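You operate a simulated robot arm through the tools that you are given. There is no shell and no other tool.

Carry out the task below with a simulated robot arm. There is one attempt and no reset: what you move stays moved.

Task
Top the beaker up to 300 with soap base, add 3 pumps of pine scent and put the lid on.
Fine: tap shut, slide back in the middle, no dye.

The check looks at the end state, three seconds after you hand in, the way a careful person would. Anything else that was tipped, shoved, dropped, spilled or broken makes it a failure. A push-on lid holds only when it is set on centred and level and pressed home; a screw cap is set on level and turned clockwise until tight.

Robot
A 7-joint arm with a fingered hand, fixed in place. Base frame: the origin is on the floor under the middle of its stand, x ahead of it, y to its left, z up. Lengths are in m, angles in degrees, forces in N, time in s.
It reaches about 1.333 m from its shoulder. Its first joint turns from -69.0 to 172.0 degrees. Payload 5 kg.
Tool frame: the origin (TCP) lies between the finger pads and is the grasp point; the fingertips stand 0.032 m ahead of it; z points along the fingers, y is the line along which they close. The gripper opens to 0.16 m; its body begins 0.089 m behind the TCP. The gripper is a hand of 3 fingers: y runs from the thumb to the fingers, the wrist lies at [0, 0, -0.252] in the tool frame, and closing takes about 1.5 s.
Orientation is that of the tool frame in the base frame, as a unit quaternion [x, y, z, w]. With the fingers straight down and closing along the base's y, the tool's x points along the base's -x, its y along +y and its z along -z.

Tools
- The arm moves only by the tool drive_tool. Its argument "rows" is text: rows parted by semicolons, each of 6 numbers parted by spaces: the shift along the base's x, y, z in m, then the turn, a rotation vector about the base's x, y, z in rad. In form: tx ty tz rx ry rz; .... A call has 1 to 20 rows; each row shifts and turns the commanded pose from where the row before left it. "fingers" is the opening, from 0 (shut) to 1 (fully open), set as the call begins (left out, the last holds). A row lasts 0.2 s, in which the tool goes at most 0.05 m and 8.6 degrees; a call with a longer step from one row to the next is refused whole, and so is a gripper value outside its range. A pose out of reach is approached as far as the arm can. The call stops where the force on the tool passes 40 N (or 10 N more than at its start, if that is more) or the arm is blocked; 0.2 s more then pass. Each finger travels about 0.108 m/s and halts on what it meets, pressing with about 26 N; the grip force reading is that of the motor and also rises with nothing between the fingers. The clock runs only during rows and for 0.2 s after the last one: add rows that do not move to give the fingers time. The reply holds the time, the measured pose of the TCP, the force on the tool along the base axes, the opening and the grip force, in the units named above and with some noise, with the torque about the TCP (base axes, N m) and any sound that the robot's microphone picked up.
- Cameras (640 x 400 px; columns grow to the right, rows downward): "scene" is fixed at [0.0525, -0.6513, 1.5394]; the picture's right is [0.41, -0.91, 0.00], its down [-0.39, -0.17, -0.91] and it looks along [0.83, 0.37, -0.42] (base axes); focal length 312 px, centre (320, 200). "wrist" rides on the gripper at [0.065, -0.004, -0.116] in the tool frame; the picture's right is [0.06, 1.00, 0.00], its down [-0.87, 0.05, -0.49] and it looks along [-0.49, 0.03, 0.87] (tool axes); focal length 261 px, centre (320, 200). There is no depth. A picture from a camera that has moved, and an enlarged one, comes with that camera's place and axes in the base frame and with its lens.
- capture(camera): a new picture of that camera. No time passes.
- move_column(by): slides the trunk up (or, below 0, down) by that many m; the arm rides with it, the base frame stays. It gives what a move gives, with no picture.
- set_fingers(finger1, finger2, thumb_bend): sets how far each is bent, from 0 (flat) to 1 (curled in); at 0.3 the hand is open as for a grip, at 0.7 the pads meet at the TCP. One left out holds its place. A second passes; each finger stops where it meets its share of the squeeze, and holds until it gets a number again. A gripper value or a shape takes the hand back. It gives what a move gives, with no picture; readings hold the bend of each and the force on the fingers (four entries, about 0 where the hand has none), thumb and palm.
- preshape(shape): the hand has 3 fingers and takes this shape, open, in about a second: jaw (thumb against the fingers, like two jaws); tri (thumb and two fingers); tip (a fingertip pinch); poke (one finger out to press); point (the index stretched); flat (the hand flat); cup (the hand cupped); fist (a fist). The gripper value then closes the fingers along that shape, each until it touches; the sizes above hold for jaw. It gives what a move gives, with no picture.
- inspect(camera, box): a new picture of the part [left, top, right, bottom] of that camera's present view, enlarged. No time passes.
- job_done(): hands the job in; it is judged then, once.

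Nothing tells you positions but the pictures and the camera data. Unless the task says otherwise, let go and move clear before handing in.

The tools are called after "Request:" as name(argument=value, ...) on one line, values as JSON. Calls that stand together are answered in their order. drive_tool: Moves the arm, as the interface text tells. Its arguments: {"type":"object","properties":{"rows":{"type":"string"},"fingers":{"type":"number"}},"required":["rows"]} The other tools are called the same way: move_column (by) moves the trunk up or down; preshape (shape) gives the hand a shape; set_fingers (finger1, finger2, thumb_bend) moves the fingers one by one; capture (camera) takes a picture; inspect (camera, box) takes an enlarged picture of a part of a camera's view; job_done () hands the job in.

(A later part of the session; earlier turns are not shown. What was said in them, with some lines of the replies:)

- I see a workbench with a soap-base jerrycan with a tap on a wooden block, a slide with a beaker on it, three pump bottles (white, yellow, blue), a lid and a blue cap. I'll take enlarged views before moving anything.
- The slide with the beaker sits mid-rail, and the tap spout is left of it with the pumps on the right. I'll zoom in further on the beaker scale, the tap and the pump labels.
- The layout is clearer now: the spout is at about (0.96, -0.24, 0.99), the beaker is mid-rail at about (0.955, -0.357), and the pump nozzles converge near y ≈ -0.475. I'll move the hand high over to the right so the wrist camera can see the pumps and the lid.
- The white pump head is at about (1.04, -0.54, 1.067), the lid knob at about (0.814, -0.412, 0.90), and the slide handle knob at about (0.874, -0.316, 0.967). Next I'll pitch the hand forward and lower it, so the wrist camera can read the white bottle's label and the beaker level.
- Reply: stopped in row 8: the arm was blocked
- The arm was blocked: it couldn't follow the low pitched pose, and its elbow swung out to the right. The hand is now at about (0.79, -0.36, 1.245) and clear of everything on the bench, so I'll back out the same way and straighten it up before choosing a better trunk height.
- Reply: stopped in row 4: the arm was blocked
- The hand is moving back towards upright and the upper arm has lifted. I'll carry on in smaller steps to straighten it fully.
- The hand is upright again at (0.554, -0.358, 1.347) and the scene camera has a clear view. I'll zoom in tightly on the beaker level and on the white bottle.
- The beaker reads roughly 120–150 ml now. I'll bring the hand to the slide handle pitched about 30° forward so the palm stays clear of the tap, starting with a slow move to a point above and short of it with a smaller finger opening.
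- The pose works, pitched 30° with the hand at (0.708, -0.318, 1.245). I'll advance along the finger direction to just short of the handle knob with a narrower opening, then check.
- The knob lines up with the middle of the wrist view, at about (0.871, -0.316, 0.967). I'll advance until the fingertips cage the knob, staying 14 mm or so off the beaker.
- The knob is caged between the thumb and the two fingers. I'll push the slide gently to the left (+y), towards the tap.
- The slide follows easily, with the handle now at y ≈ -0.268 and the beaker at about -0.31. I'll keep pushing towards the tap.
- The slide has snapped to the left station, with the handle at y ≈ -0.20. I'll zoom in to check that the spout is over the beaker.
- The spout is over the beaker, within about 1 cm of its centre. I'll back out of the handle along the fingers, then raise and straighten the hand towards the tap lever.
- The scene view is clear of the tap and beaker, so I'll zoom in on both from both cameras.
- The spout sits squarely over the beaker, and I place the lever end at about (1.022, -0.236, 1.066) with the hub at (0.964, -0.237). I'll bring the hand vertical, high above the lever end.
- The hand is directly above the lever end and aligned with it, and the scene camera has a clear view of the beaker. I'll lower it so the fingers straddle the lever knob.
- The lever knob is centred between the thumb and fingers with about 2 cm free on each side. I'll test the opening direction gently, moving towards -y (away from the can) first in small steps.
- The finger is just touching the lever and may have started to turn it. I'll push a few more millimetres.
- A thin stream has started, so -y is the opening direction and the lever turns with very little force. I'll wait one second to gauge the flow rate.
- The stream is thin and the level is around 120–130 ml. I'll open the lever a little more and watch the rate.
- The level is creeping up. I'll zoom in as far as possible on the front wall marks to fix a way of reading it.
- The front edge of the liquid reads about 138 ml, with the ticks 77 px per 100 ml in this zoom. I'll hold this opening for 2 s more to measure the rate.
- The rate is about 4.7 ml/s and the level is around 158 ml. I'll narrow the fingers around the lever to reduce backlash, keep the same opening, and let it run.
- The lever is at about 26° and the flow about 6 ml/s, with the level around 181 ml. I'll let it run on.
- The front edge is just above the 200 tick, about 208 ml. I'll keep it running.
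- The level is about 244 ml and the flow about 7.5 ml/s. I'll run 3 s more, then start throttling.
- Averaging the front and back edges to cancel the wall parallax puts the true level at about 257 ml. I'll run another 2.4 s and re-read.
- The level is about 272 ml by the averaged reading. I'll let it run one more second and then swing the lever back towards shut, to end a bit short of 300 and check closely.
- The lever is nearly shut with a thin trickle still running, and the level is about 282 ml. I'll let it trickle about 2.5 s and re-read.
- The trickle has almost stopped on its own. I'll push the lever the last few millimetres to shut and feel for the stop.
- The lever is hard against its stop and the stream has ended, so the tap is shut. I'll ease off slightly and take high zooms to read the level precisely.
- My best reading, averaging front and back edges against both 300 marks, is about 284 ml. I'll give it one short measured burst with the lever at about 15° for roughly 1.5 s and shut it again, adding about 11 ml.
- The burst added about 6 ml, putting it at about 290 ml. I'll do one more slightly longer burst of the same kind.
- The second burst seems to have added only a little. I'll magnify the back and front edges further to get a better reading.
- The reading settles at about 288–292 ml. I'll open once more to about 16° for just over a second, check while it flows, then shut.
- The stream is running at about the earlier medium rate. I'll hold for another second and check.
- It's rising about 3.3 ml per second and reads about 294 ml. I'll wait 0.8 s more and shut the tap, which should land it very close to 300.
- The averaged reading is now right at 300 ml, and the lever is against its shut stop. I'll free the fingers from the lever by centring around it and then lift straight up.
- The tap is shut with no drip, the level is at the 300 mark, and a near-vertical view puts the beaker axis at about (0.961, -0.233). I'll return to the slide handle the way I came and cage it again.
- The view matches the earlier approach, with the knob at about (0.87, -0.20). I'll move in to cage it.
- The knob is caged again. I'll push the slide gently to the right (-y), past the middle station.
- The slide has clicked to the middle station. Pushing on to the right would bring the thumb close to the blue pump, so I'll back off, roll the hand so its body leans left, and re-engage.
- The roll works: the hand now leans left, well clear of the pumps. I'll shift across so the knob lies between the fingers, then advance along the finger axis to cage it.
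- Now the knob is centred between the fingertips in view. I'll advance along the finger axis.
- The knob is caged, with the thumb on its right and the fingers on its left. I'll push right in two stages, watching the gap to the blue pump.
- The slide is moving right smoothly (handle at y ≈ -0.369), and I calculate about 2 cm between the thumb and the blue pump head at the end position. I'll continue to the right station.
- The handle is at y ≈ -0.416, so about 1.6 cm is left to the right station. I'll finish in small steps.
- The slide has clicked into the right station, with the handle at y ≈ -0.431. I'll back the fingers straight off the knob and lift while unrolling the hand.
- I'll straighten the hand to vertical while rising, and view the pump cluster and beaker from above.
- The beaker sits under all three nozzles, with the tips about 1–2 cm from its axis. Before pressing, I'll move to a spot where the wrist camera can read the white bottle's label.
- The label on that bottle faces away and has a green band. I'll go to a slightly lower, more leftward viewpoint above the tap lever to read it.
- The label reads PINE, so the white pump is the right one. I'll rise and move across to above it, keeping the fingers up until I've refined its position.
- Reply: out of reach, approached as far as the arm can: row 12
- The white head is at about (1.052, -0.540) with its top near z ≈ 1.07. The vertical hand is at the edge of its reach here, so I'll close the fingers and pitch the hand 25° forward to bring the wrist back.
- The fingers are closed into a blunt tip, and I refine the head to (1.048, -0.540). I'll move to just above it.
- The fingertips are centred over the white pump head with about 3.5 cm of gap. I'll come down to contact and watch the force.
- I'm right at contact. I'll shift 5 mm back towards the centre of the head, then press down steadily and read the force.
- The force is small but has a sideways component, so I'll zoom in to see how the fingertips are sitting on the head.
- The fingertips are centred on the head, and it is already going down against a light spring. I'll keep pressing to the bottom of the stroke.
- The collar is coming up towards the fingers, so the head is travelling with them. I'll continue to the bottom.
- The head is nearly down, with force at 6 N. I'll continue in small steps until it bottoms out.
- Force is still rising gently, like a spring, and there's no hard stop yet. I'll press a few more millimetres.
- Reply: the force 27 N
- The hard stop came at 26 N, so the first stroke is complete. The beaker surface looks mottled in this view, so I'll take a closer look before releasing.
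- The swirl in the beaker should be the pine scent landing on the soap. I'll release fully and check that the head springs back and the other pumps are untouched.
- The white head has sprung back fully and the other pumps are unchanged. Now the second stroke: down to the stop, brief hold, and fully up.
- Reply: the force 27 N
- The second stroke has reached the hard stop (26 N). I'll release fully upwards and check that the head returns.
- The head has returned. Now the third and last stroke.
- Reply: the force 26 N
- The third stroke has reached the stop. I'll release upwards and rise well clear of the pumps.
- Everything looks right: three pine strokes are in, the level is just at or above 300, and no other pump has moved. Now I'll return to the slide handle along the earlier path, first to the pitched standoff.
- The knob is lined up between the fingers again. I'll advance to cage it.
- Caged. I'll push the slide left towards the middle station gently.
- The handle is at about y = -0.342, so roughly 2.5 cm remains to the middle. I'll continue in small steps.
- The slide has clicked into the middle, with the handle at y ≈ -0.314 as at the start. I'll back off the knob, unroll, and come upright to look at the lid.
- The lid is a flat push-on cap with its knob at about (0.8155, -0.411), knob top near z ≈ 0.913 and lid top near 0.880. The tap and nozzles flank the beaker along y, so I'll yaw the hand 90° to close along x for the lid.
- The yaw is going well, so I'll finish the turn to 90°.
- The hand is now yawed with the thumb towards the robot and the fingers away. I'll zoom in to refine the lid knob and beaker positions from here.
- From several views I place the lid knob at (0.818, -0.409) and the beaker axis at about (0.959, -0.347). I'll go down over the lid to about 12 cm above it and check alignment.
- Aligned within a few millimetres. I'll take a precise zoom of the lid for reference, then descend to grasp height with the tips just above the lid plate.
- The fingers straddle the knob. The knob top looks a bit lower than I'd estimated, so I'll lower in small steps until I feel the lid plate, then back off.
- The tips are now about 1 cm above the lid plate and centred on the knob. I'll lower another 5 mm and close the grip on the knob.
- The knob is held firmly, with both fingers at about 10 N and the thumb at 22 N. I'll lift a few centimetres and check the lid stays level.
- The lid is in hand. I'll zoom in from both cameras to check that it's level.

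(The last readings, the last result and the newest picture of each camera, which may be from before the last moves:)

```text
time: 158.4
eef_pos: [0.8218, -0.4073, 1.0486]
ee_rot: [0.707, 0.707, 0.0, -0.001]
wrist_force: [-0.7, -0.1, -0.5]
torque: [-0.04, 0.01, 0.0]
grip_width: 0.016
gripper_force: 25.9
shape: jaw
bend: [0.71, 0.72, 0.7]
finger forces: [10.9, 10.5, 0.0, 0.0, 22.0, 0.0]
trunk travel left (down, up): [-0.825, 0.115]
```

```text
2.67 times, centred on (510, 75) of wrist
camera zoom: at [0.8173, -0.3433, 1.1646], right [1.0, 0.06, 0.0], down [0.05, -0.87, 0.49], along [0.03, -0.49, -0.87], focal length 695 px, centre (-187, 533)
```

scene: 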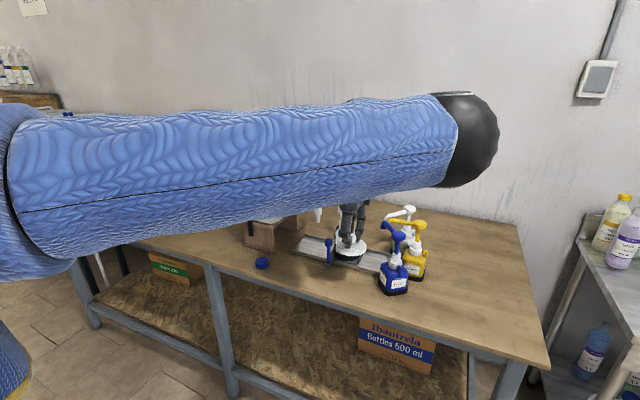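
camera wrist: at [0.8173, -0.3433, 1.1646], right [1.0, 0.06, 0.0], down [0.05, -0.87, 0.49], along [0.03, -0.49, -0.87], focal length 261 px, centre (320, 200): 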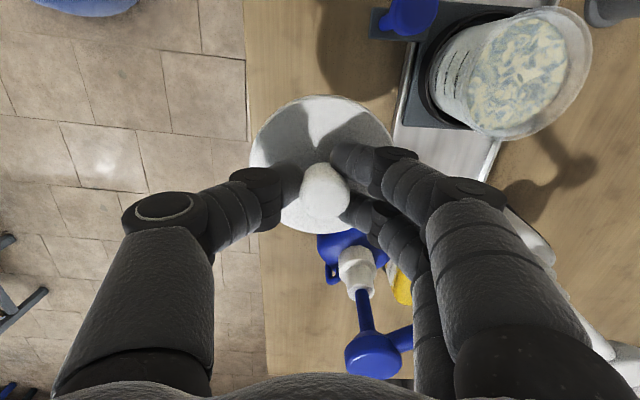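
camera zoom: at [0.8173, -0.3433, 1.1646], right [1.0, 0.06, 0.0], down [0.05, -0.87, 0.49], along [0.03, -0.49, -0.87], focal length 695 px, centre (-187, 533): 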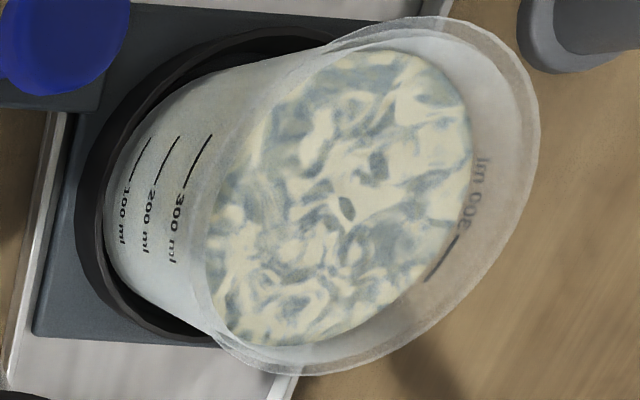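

The lid is level in the hand, offset only 1–2 mm from the tool axis. I'll raise it above everything, then move so the wrist camera looks straight down on the beaker for a precise fix of its centre.

Request:
drive_tool(rows="0 0 0.023 0 0 0; 0 0 0.023 0 0 0; 0 0 0.023 0 0 0; 0 0 0.023 0 0 0; 0 0 0.023 0 0 0; 0.0201 -0.0007 0 0 0 0; 0.0201 -0.0007 0 0 0 0; 0.0201 -0.0007 0 0 0 0; 0.0201 -0.0007 0 0 0 0; 0.0201 -0.0007 0 0 0 0; 0.0201 -0.0007 0 0 0 0; 0.0201 -0.0007 0 0 0 0; 0 0 0 0 0 0; 0 0 0 0 0 0")

Request:
capture(camera="wrist")

Request:
capture(camera="scene")

Request:
inspect(camera="wrist", box=[260, 0, 380, 110])

```text
time: 161.4
eef_pos: [0.9639, -0.411, 1.1631]
ee_rot: [0.707, 0.707, 0.0, -0.002]
wrist_force: [-0.3, 0.2, 0.0]
torque: [0.0, -0.02, 0.02]
grip_width: 0.0159
gripper_force: 25.8
shape: jaw
bend: [0.71, 0.72, 0.7]
finger forces: [11.4, 11.1, 0.0, 0.1, 22.1, 0.0]
trunk travel left (down, up): [-0.825, 0.115]
```

```text
taken
camera wrist: at [0.9596, -0.3476, 1.28], right [1.0, 0.06, 0.0], down [0.05, -0.87, 0.49], along [0.03, -0.49, -0.87], focal length 261 px, centre (320, 200)
```

wrist: 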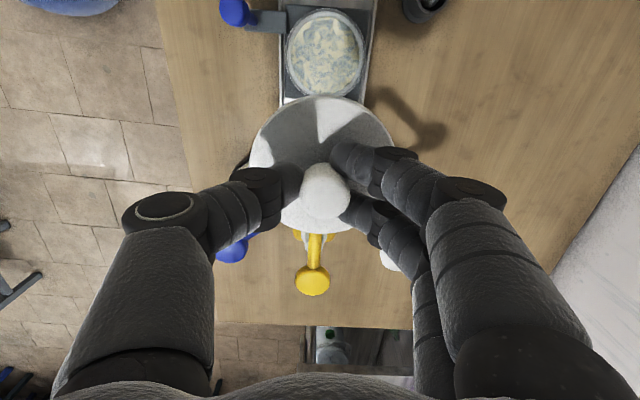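

```text
taken
```

scene: 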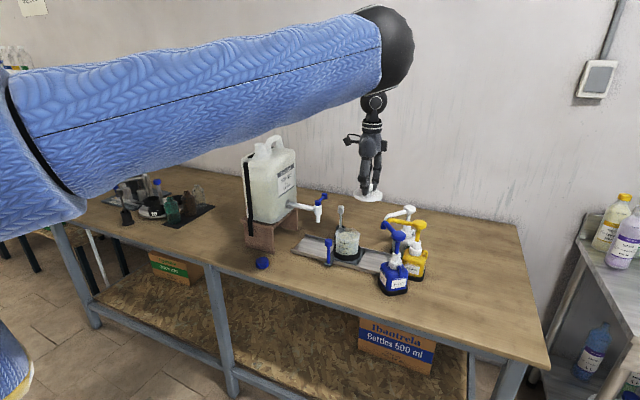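

```text
3.64 times, centred on (320, 55) of wrist
camera zoom: at [0.9596, -0.3476, 1.28], right [1.0, 0.06, 0.0], down [0.05, -0.87, 0.49], along [0.03, -0.49, -0.87], focal length 948 px, centre (320, 727)
```

zoom: 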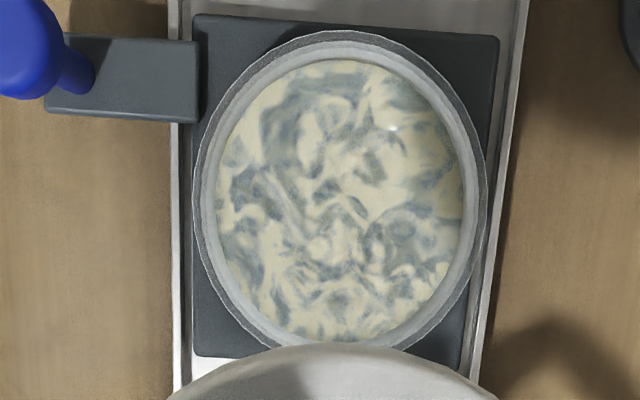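

This gives a near-vertical view of the beaker. I'll zoom further to fix the rim edges precisely.

Request:
inspect(camera="wrist", box=[280, 5, 370, 61])

Request:
inspect(camera="wrist", box=[280, 45, 370, 101])

```text
7.11 times, centred on (325, 33) of wrist
camera zoom: at [0.9596, -0.3476, 1.28], right [1.0, 0.06, 0.0], down [0.05, -0.87, 0.49], along [0.03, -0.49, -0.87], focal length 1854 px, centre (284, 1388)
```

zoom: 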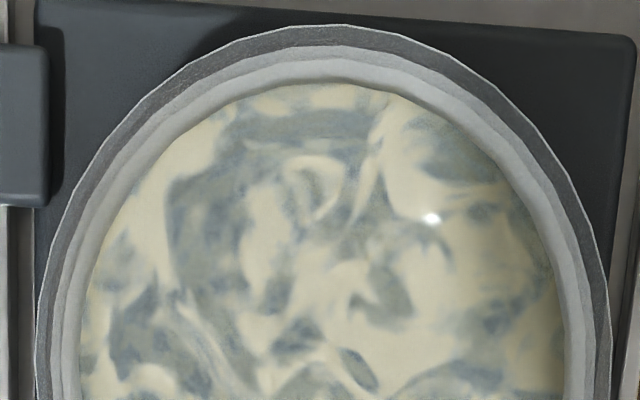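

```text
7.11 times, centred on (325, 73) of wrist
camera zoom: at [0.9596, -0.3476, 1.28], right [1.0, 0.06, 0.0], down [0.05, -0.87, 0.49], along [0.03, -0.49, -0.87], focal length 1854 px, centre (284, 1103)
```

zoom: 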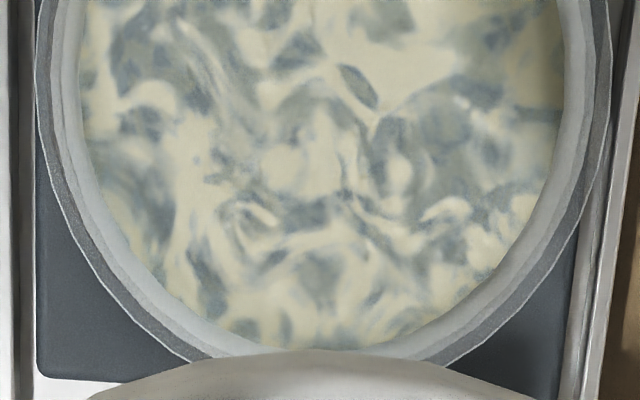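

The fit puts the beaker axis at (0.9655, -0.351) with the rim near z ≈ 0.962, and the scene view agrees. I'll move the lid directly over it while still high, then lower to about 1–2 cm above the rim.

Request:
drive_tool(rows="0.0002 0.0155 0 0 0 0; 0.0002 0.0155 0 0 0 0; 0.0002 0.0155 0 0 0 0; 0.0002 0.0152 0 0 0 0; 0 0 0 0 0 0; 0 0 -0.02 0 0 0; 0 0 -0.02 0 0 0; 0 0 -0.02 0 0 0; 0 0 -0.02 0 0 0; 0 0 -0.02 0 0 0; 0 0 -0.015 0 0 0; 0 0 -0.01 0 0 0; 0 0 0 0 0 0; 0 0 0 0 0 0")

Request:
capture(camera="wrist")

Request:
capture(camera="scene")

Request:
inspect(camera="scene", box=[320, 190, 390, 270])

```text
time: 164.4
eef_pos: [0.964, -0.3513, 1.0392]
ee_rot: [0.708, 0.706, 0.0, -0.001]
wrist_force: [-0.7, 0.2, 0.2]
torque: [-0.01, -0.04, -0.01]
grip_width: 0.0157
gripper_force: 26.1
shape: jaw
bend: [0.71, 0.72, 0.7]
finger forces: [11.9, 11.4, 0.1, 0.0, 22.0, 0.0]
trunk travel left (down, up): [-0.825, 0.115]
```

```text
taken
camera wrist: at [0.9594, -0.2873, 1.1561], right [1.0, 0.06, 0.0], down [0.05, -0.87, 0.49], along [0.03, -0.49, -0.87], focal length 261 px, centre (320, 200)
```

wrist: 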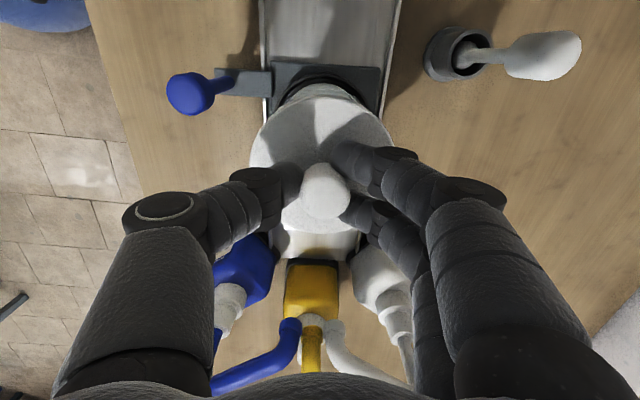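

```text
taken
```

scene: 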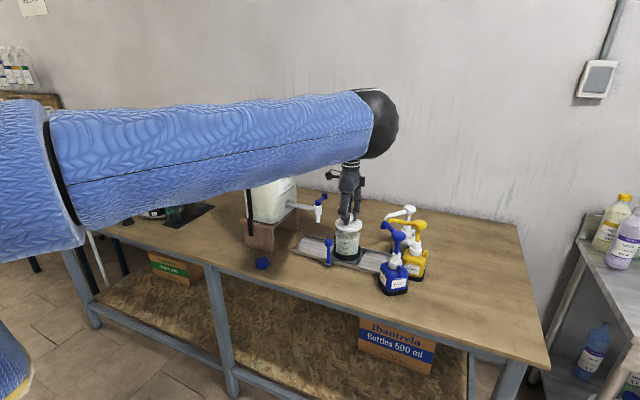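

```text
5.00 times, centred on (355, 230) of scene
camera zoom: at [0.0525, -0.6513, 1.5394], right [0.41, -0.91, 0.0], down [-0.39, -0.17, -0.91], along [0.83, 0.37, -0.42], focal length 1562 px, centre (145, 50)
```

zoom: 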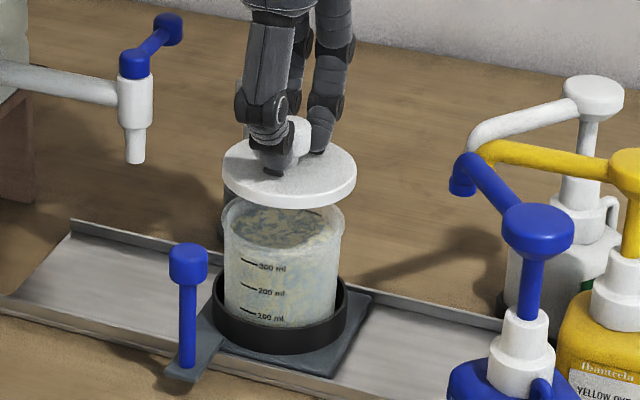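

The lid is hovering above the beaker, and the scene view suggests it is about 3 mm too far towards -y. I'll zoom the wrist view to check the x alignment as well.

Request:
inspect(camera="wrist", box=[230, 60, 410, 170])

Request:
inspect(camera="wrist", box=[230, 170, 410, 280])

Request:
inspect(camera="scene", box=[330, 212, 370, 245])

```text
3.56 times, centred on (320, 115) of wrist
camera zoom: at [0.9594, -0.2873, 1.1561], right [1.0, 0.06, 0.0], down [0.05, -0.87, 0.49], along [0.03, -0.49, -0.87], focal length 927 px, centre (320, 502)
```

zoom: 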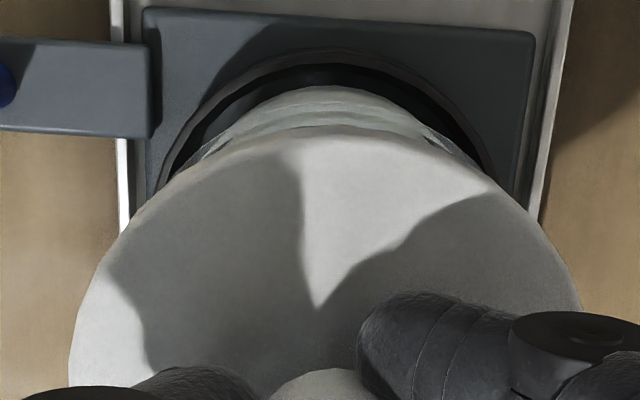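

```text
3.56 times, centred on (320, 225) of wrist
camera zoom: at [0.9594, -0.2873, 1.1561], right [1.0, 0.06, 0.0], down [0.05, -0.87, 0.49], along [0.03, -0.49, -0.87], focal length 927 px, centre (320, 111)
```

zoom: 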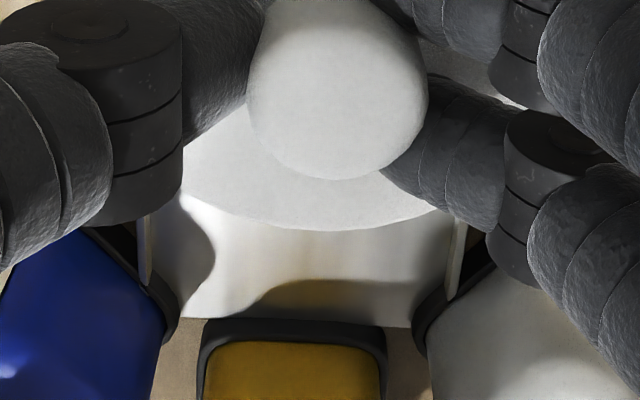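

```text
12.12 times, centred on (350, 228) of scene
camera zoom: at [0.0525, -0.6513, 1.5394], right [0.41, -0.91, 0.0], down [-0.39, -0.17, -0.91], along [0.83, 0.37, -0.42], focal length 3786 px, centre (-44, -146)
```

zoom: 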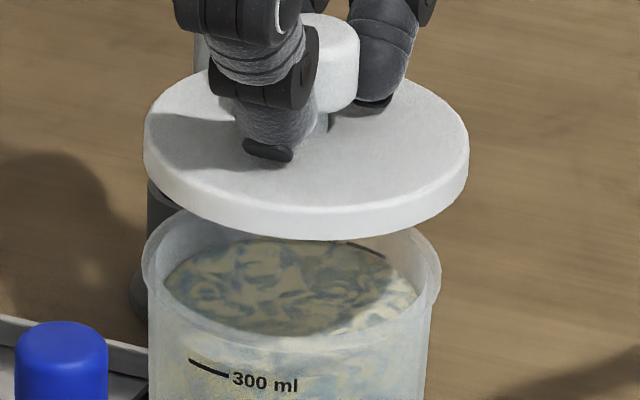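

The x alignment is good and the lid needs about 3.6 mm towards +y. I'll correct that and lower to just above the rim, then re-check.

Request:
drive_tool(rows="0 0.0018 0 0 0 0; 0 0.0018 0 0 0 0; 0 0 -0.006 0 0 0; 0 0 -0.006 0 0 0; 0 0 -0.004 0 0 0; 0 0 -0.003 0 0 0; 0 0 0 0 0 0; 0 0 0 0 0 0")

Request:
inspect(camera="scene", box=[330, 212, 370, 245])

Request:
inspect(camera="wrist", box=[230, 60, 410, 170])

```text
time: 166.2
eef_pos: [0.9631, -0.3484, 1.0202]
ee_rot: [0.708, 0.707, 0.0, -0.002]
wrist_force: [0.0, 0.2, 0.8]
torque: [-0.01, 0.01, -0.03]
grip_width: 0.0155
gripper_force: 25.8
shape: jaw
bend: [0.71, 0.72, 0.7]
finger forces: [11.8, 11.5, 0.1, 0.1, 22.0, 0.1]
trunk travel left (down, up): [-0.825, 0.115]
```

```text
12.12 times, centred on (350, 228) of scene
camera zoom: at [0.0525, -0.6513, 1.5394], right [0.41, -0.91, 0.0], down [-0.39, -0.17, -0.91], along [0.83, 0.37, -0.42], focal length 3786 px, centre (-44, -146)
```

zoom: 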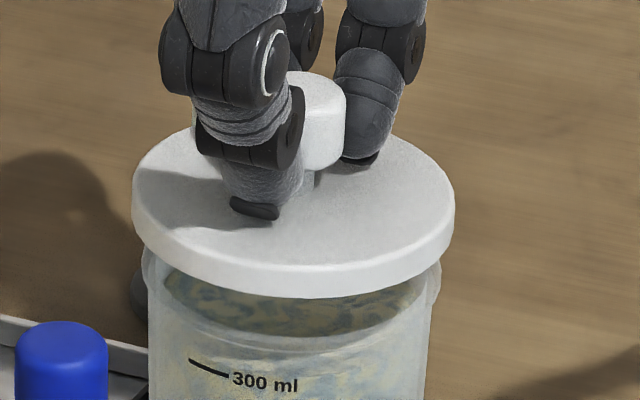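

```text
3.56 times, centred on (320, 115) of wrist
camera zoom: at [0.9589, -0.2842, 1.1367], right [1.0, 0.06, 0.0], down [0.05, -0.87, 0.49], along [0.03, -0.49, -0.87], focal length 927 px, centre (320, 502)
```

zoom: 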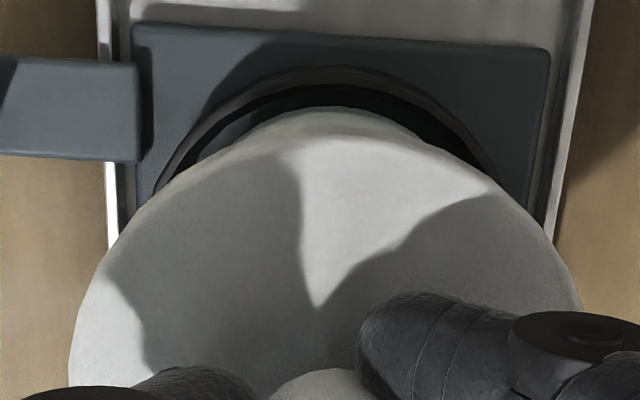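

In the scene view the lid and rim centres now agree to well under a millimetre. I'll lower slowly until contact.

Request:
drive_tool(rows="0.0005 0 -0.003 0 0 0; 0 0 -0.003 0 0 0; 0 0 -0.003 0 0 0; 0 0 -0.002 0 0 0; 0 0 0 0 0 0")

Request:
inspect(camera="scene", box=[330, 212, 370, 245])

```text
time: 167.4
eef_pos: [0.9631, -0.3488, 1.0093]
ee_rot: [0.708, 0.706, 0.001, -0.001]
wrist_force: [-0.1, 0.2, -0.9]
torque: [-0.01, 0.01, -0.01]
grip_width: 0.0158
gripper_force: 26.1
shape: jaw
bend: [0.71, 0.72, 0.7]
finger forces: [11.9, 11.6, 0.0, 0.1, 22.1, 0.1]
trunk travel left (down, up): [-0.825, 0.115]
```

```text
12.12 times, centred on (350, 228) of scene
camera zoom: at [0.0525, -0.6513, 1.5394], right [0.41, -0.91, 0.0], down [-0.39, -0.17, -0.91], along [0.83, 0.37, -0.42], focal length 3786 px, centre (-44, -146)
```

zoom: 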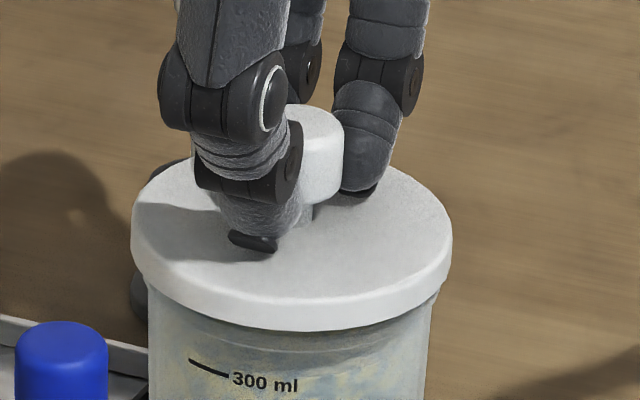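

Still centred and just touching the rim region, with no force yet. I'll continue down in 2 mm steps.

Request:
drive_tool(rows="0 0 -0.002 0 0 0; 0 0 -0.002 0 0 0; 0 0 0 0 0 0")

Request:
drive_tool(rows="0 0 -0.002 0 0 0; 0 0 -0.001 0 0 0; 0 0 0 0 0 0")

Request:
inspect(camera="scene", box=[330, 212, 370, 245])

```text
time: 168.2
eef_pos: [0.9635, -0.3462, 1.0052]
ee_rot: [0.708, 0.706, 0.0, -0.001]
wrist_force: [-0.4, -0.3, -0.2]
torque: [0.04, -0.03, 0.01]
grip_width: 0.0159
gripper_force: 25.7
shape: jaw
bend: [0.71, 0.72, 0.7]
finger forces: [11.9, 11.5, 0.1, 0.1, 22.1, 0.1]
trunk travel left (down, up): [-0.825, 0.115]
```

```text
time: 169.0
eef_pos: [0.9623, -0.3466, 1.0009]
ee_rot: [0.708, 0.706, 0.001, -0.001]
wrist_force: [0.3, -0.6, 0.1]
torque: [0.02, 0.03, 0.01]
grip_width: 0.0159
gripper_force: 25.8
shape: jaw
bend: [0.71, 0.72, 0.7]
finger forces: [11.9, 11.6, 0.0, 0.1, 21.9, 0.0]
trunk travel left (down, up): [-0.825, 0.115]
```

```text
12.12 times, centred on (350, 228) of scene
camera zoom: at [0.0525, -0.6513, 1.5394], right [0.41, -0.91, 0.0], down [-0.39, -0.17, -0.91], along [0.83, 0.37, -0.42], focal length 3786 px, centre (-44, -146)
```

zoom: 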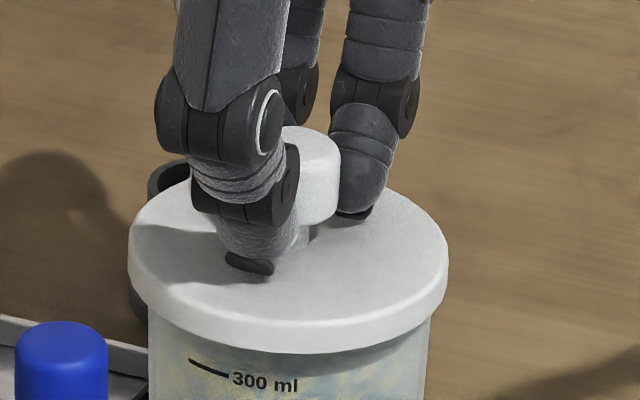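

No contact force yet, and the lid skirt is coming down over the rim. I'll continue in 2 mm steps.

Request:
drive_tool(rows="0.0005 -0.0005 -0.002 0 0 0; 0 0 0 0 0 0")

Request:
drive_tool(rows="0 0 -0.002 0 0 0; 0 0 0 0 0 0")

Request:
inspect(camera="scene", box=[330, 212, 370, 245])

```text
time: 169.6
eef_pos: [0.9642, -0.3495, 0.9995]
ee_rot: [0.708, 0.706, -0.001, -0.002]
wrist_force: [0.2, -0.1, -0.3]
torque: [-0.01, 0.0, 0.01]
grip_width: 0.016
gripper_force: 25.7
shape: jaw
bend: [0.71, 0.72, 0.7]
finger forces: [12.0, 11.5, 0.0, 0.1, 21.9, 0.0]
trunk travel left (down, up): [-0.825, 0.115]
```

```text
time: 170.2
eef_pos: [0.9639, -0.3478, 0.9989]
ee_rot: [0.707, 0.707, 0.0, -0.002]
wrist_force: [-0.1, -0.5, -0.2]
torque: [-0.01, -0.01, 0.0]
grip_width: 0.0155
gripper_force: 26.1
shape: jaw
bend: [0.71, 0.72, 0.7]
finger forces: [11.9, 11.5, 0.1, 0.1, 22.0, 0.1]
trunk travel left (down, up): [-0.825, 0.115]
```

```text
12.12 times, centred on (350, 228) of scene
camera zoom: at [0.0525, -0.6513, 1.5394], right [0.41, -0.91, 0.0], down [-0.39, -0.17, -0.91], along [0.83, 0.37, -0.42], focal length 3786 px, centre (-44, -146)
```

zoom: 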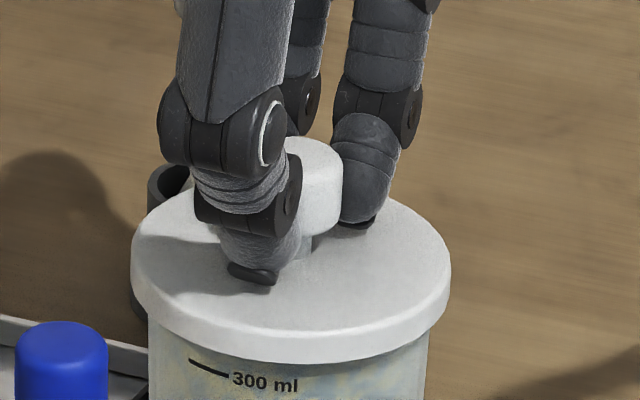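

The skirt is well over the rim and centred. I'll keep pressing down in small steps until the force rises.

Request:
drive_tool(rows="0 0 -0.002 0 0 0; 0 0 -0.001 0 0 0; 0 0 0 0 0 0")

Request:
drive_tool(rows="0 0 -0.002 0 0 0; 0 0 -0.001 0 0 0; 0 0 0 0 0 0")

Request:
inspect(camera="scene", box=[330, 212, 370, 245])

```text
time: 171.0
eef_pos: [0.963, -0.3467, 0.9964]
ee_rot: [0.707, 0.707, 0.001, -0.001]
wrist_force: [-0.7, -0.5, 5.6]
torque: [-0.01, -0.06, -0.01]
grip_width: 0.0158
gripper_force: 25.6
shape: jaw
bend: [0.71, 0.72, 0.7]
finger forces: [12.7, 12.9, 0.1, 0.0, 23.6, 0.1]
trunk travel left (down, up): [-0.825, 0.115]
heard: snap
```

```text
time: 171.8
eef_pos: [0.9634, -0.3465, 0.9957]
ee_rot: [0.708, 0.707, 0.001, 0.0]
wrist_force: [1.6, -0.9, 23.3]
torque: [-0.11, -0.18, 0.0]
grip_width: 0.0165
gripper_force: 26.2
shape: jaw
bend: [0.72, 0.72, 0.71]
finger forces: [16.0, 16.2, 0.1, 0.0, 27.5, 0.0]
trunk travel left (down, up): [-0.825, 0.115]
```

```text
12.12 times, centred on (350, 228) of scene
camera zoom: at [0.0525, -0.6513, 1.5394], right [0.41, -0.91, 0.0], down [-0.39, -0.17, -0.91], along [0.83, 0.37, -0.42], focal length 3786 px, centre (-44, -146)
```

zoom: 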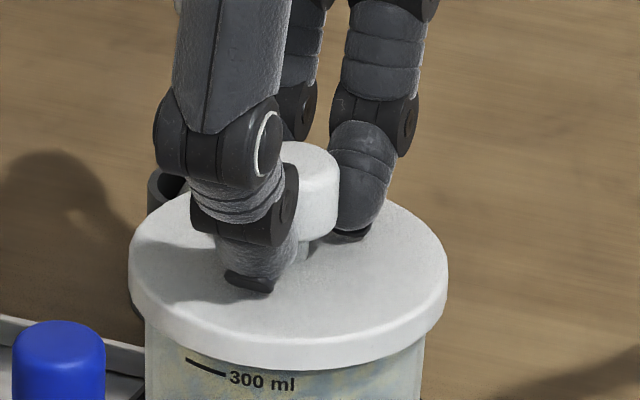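

A snap was heard and the press force reached 23 N, so the lid is home. I'll ease the downward force off before opening the fingers.

Request:
drive_tool(rows="0 0 0.002 0 0 0; 0 0 0.001 0 0 0; 0 0 0.001 0 0 0; 0 0 0 0 0 0")

```text
time: 172.8
eef_pos: [0.9615, -0.3467, 0.9959]
ee_rot: [0.708, 0.706, -0.001, -0.002]
wrist_force: [0.5, 0.2, 5.6]
torque: [0.05, -0.09, 0.02]
grip_width: 0.0169
gripper_force: 26.0
shape: jaw
bend: [0.72, 0.72, 0.71]
finger forces: [14.9, 14.4, 0.1, 0.0, 25.3, 0.1]
trunk travel left (down, up): [-0.825, 0.115]
```

The residual force is only about 5 N. I'll open the fingers and look.

Request:
drive_tool(rows="0 0 0.001 0 0 0; 0 0 0 0 0 0; 0 0 0 0 0 0; 0 0 0 0 0 0; 0 0 0 0 0 0", fingers=0.5)

Request:
inspect(camera="scene", box=[320, 200, 380, 265])

Request:
capture(camera="wrist")

```text
time: 174.0
eef_pos: [0.9623, -0.3471, 0.9982]
ee_rot: [0.708, 0.707, 0.001, -0.002]
wrist_force: [-0.1, 0.0, 0.2]
torque: [0.0, -0.01, -0.01]
grip_width: 0.0794
gripper_force: 0.0
shape: jaw
bend: [0.72, 0.72, 0.7]
finger forces: [0.0, 0.0, 0.0, 0.0, 0.0, 0.1]
trunk travel left (down, up): [-0.825, 0.115]
```

```text
6.15 times, centred on (350, 232) of scene
camera zoom: at [0.0525, -0.6513, 1.5394], right [0.41, -0.91, 0.0], down [-0.39, -0.17, -0.91], along [0.83, 0.37, -0.42], focal length 1922 px, centre (135, 0)
```

zoom: 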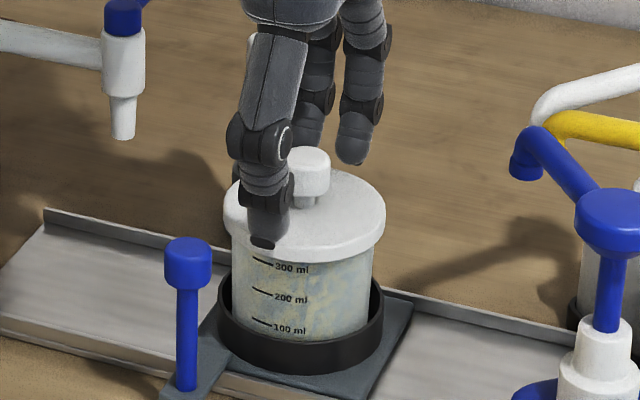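

```text
taken
camera wrist: at [0.9592, -0.2833, 1.1136], right [1.0, 0.06, 0.0], down [0.05, -0.87, 0.49], along [0.03, -0.49, -0.87], focal length 261 px, centre (320, 200)
```

wrist: 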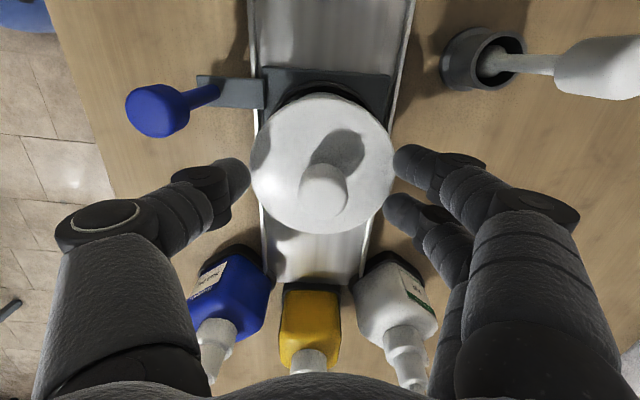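

The lid sits level on the beaker and the fingers are clear of the knob. I'll lift straight up and retract.

Request:
drive_tool(rows="0 0 0.01 0 0 0; 0 0 0.015 0 0 0; 0 0 0.02 0 0 0; 0 0 0.025 0 0 0; 0 0 0.03 0 0 0; 0 0 0.03 0 0 0; 0 0 0.03 0 0 0; 0 0 0.03 0 0 0; -0.03 0 0.02 0 0 0; -0.04 0 0 0 0 0; -0.04 0 0 0 0 0; -0.04 0 0 0 0 0; -0.04 0 0 0 0 0; -0.04 0 0 0 0 0; -0.04 0 0 0 0 0; 0 0 0 0 0 0")

Request:
capture(camera="scene")

Request:
inspect(camera="scene", box=[320, 200, 380, 280])

Request:
inspect(camera="scene", box=[240, 180, 450, 310])

Request:
capture(camera="wrist")

```text
time: 177.4
eef_pos: [0.6953, -0.3457, 1.2069]
ee_rot: [0.708, 0.707, 0.0, -0.002]
wrist_force: [0.0, 0.3, -0.1]
torque: [-0.02, 0.01, 0.03]
grip_width: 0.0794
gripper_force: 0.0
shape: jaw
bend: [0.72, 0.72, 0.7]
finger forces: [0.0, 0.1, 0.0, 0.0, 0.1, 0.0]
trunk travel left (down, up): [-0.825, 0.115]
```

```text
taken
```

scene: 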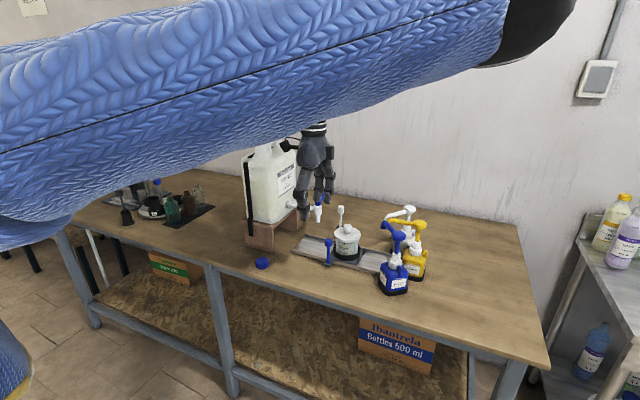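

```text
5.00 times, centred on (350, 240) of scene
camera zoom: at [0.0525, -0.6513, 1.5394], right [0.41, -0.91, 0.0], down [-0.39, -0.17, -0.91], along [0.83, 0.37, -0.42], focal length 1562 px, centre (170, 0)
```

zoom: 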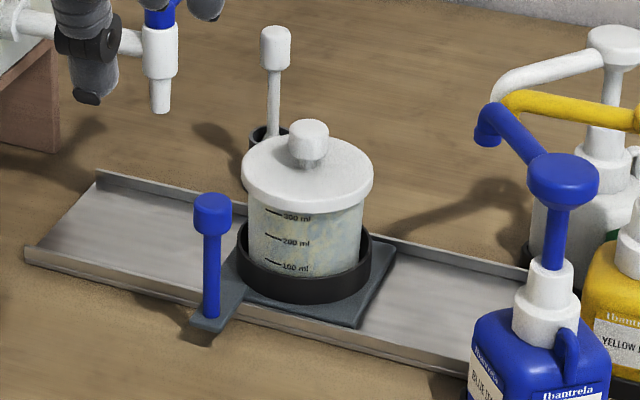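

```text
3.05 times, centred on (345, 245) of scene
camera zoom: at [0.0525, -0.6513, 1.5394], right [0.41, -0.91, 0.0], down [-0.39, -0.17, -0.91], along [0.83, 0.37, -0.42], focal length 952 px, centre (244, 63)
```

zoom: 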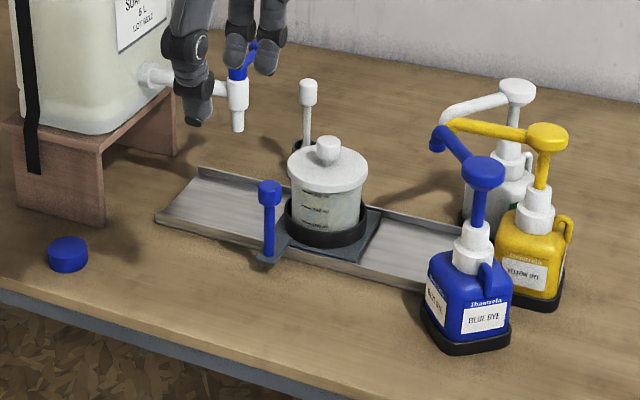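

```text
taken
camera wrist: at [0.6919, -0.282, 1.3233], right [1.0, 0.06, 0.0], down [0.05, -0.87, 0.49], along [0.03, -0.49, -0.87], focal length 261 px, centre (320, 200)
```

wrist: 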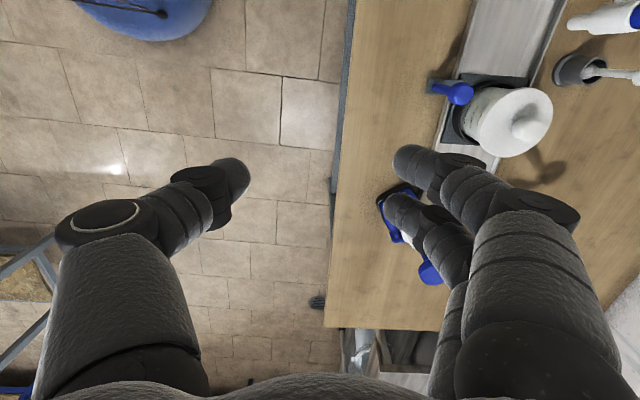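

The lid is on level, and I'll move the hand well clear for a final comparison with the starting views.

Request:
drive_tool(rows="-0.02 0 0.02 0 0 0; -0.02 0 0.02 0 0 0; -0.02 0 0.02 0 0 0; -0.02 0 0.02 0 0 0; -0.02 0 0.02 0 0 0; -0.02 0 0.01 0 0 0; 0 0 0 0 0 0")

Request:
inspect(camera="scene", box=[325, 222, 369, 268])

Request:
inspect(camera="scene", box=[285, 185, 345, 230])

Request:
capture(camera="scene")

```text
time: 179.0
eef_pos: [0.5741, -0.3462, 1.317]
ee_rot: [0.707, 0.707, 0.0, -0.002]
wrist_force: [-0.5, -0.7, -0.1]
torque: [0.01, 0.05, -0.01]
grip_width: 0.0796
gripper_force: 0.1
shape: jaw
bend: [0.72, 0.72, 0.7]
finger forces: [0.1, 0.1, 0.1, 0.0, 0.1, 0.0]
trunk travel left (down, up): [-0.825, 0.115]
```

```text
8.70 times, centred on (347, 245) of scene
camera zoom: at [0.0525, -0.6513, 1.5394], right [0.41, -0.91, 0.0], down [-0.39, -0.17, -0.91], along [0.83, 0.37, -0.42], focal length 2716 px, centre (85, -191)
```

zoom: 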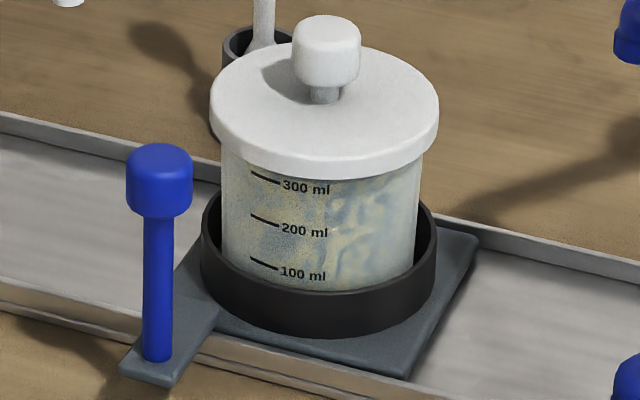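

```text
8.89 times, centred on (315, 208) of scene
camera zoom: at [0.0525, -0.6513, 1.5394], right [0.41, -0.91, 0.0], down [-0.39, -0.17, -0.91], along [0.83, 0.37, -0.42], focal length 2776 px, centre (364, 133)
```

zoom: 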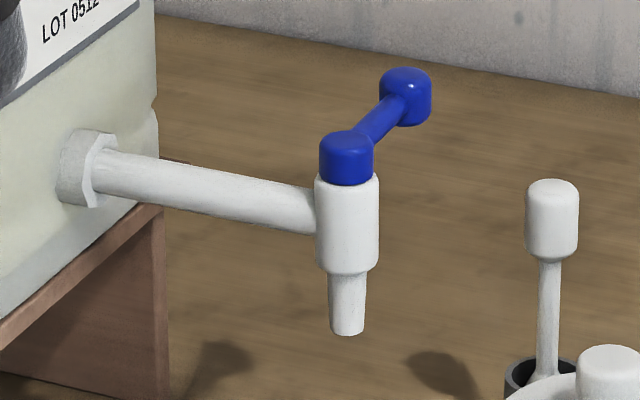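

```text
taken
```

scene: 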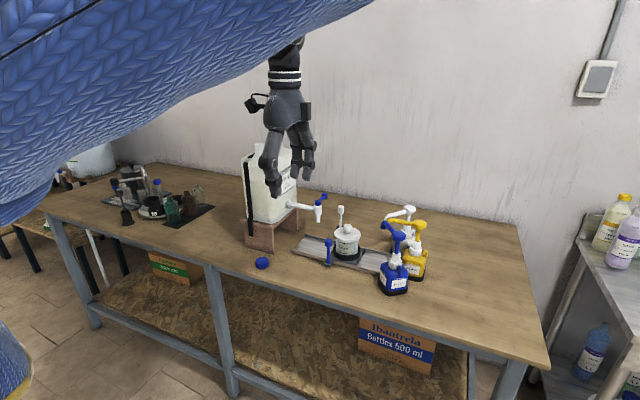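

The beaker is lidded with the lid level. The slide handle and tap lever match their starting pictures exactly, and the pumps and other items are undisturbed. The hand is empty and clear, so I'm handing the job in.

Request:
job_done()

```text
The job is handed in.
```

I filled the beaker to the 300 mark with soap base, added 3 pumps of pine scent and put the lid on. The job is handed in, and I haven't seen the check result.

- **Fill:** I read the level from the camera at about 300 ml before adding the scent. I'd put that reading within a few millilitres.
- **Scent:** I pressed the white pump, labelled PINE, down to its stop three times and let it come all the way up each time. I didn't press the blue or yellow dye pumps. The swirls in the beaker appeared with the first pine stroke.
- **Lid:** It went on centred and level, and I heard it snap when I pressed it down.
- **End state:** The tap is shut, the slide is back in the middle, and both match their starting pictures. I saw nothing tipped, spilled or moved. The hand is empty and clear of the bench.
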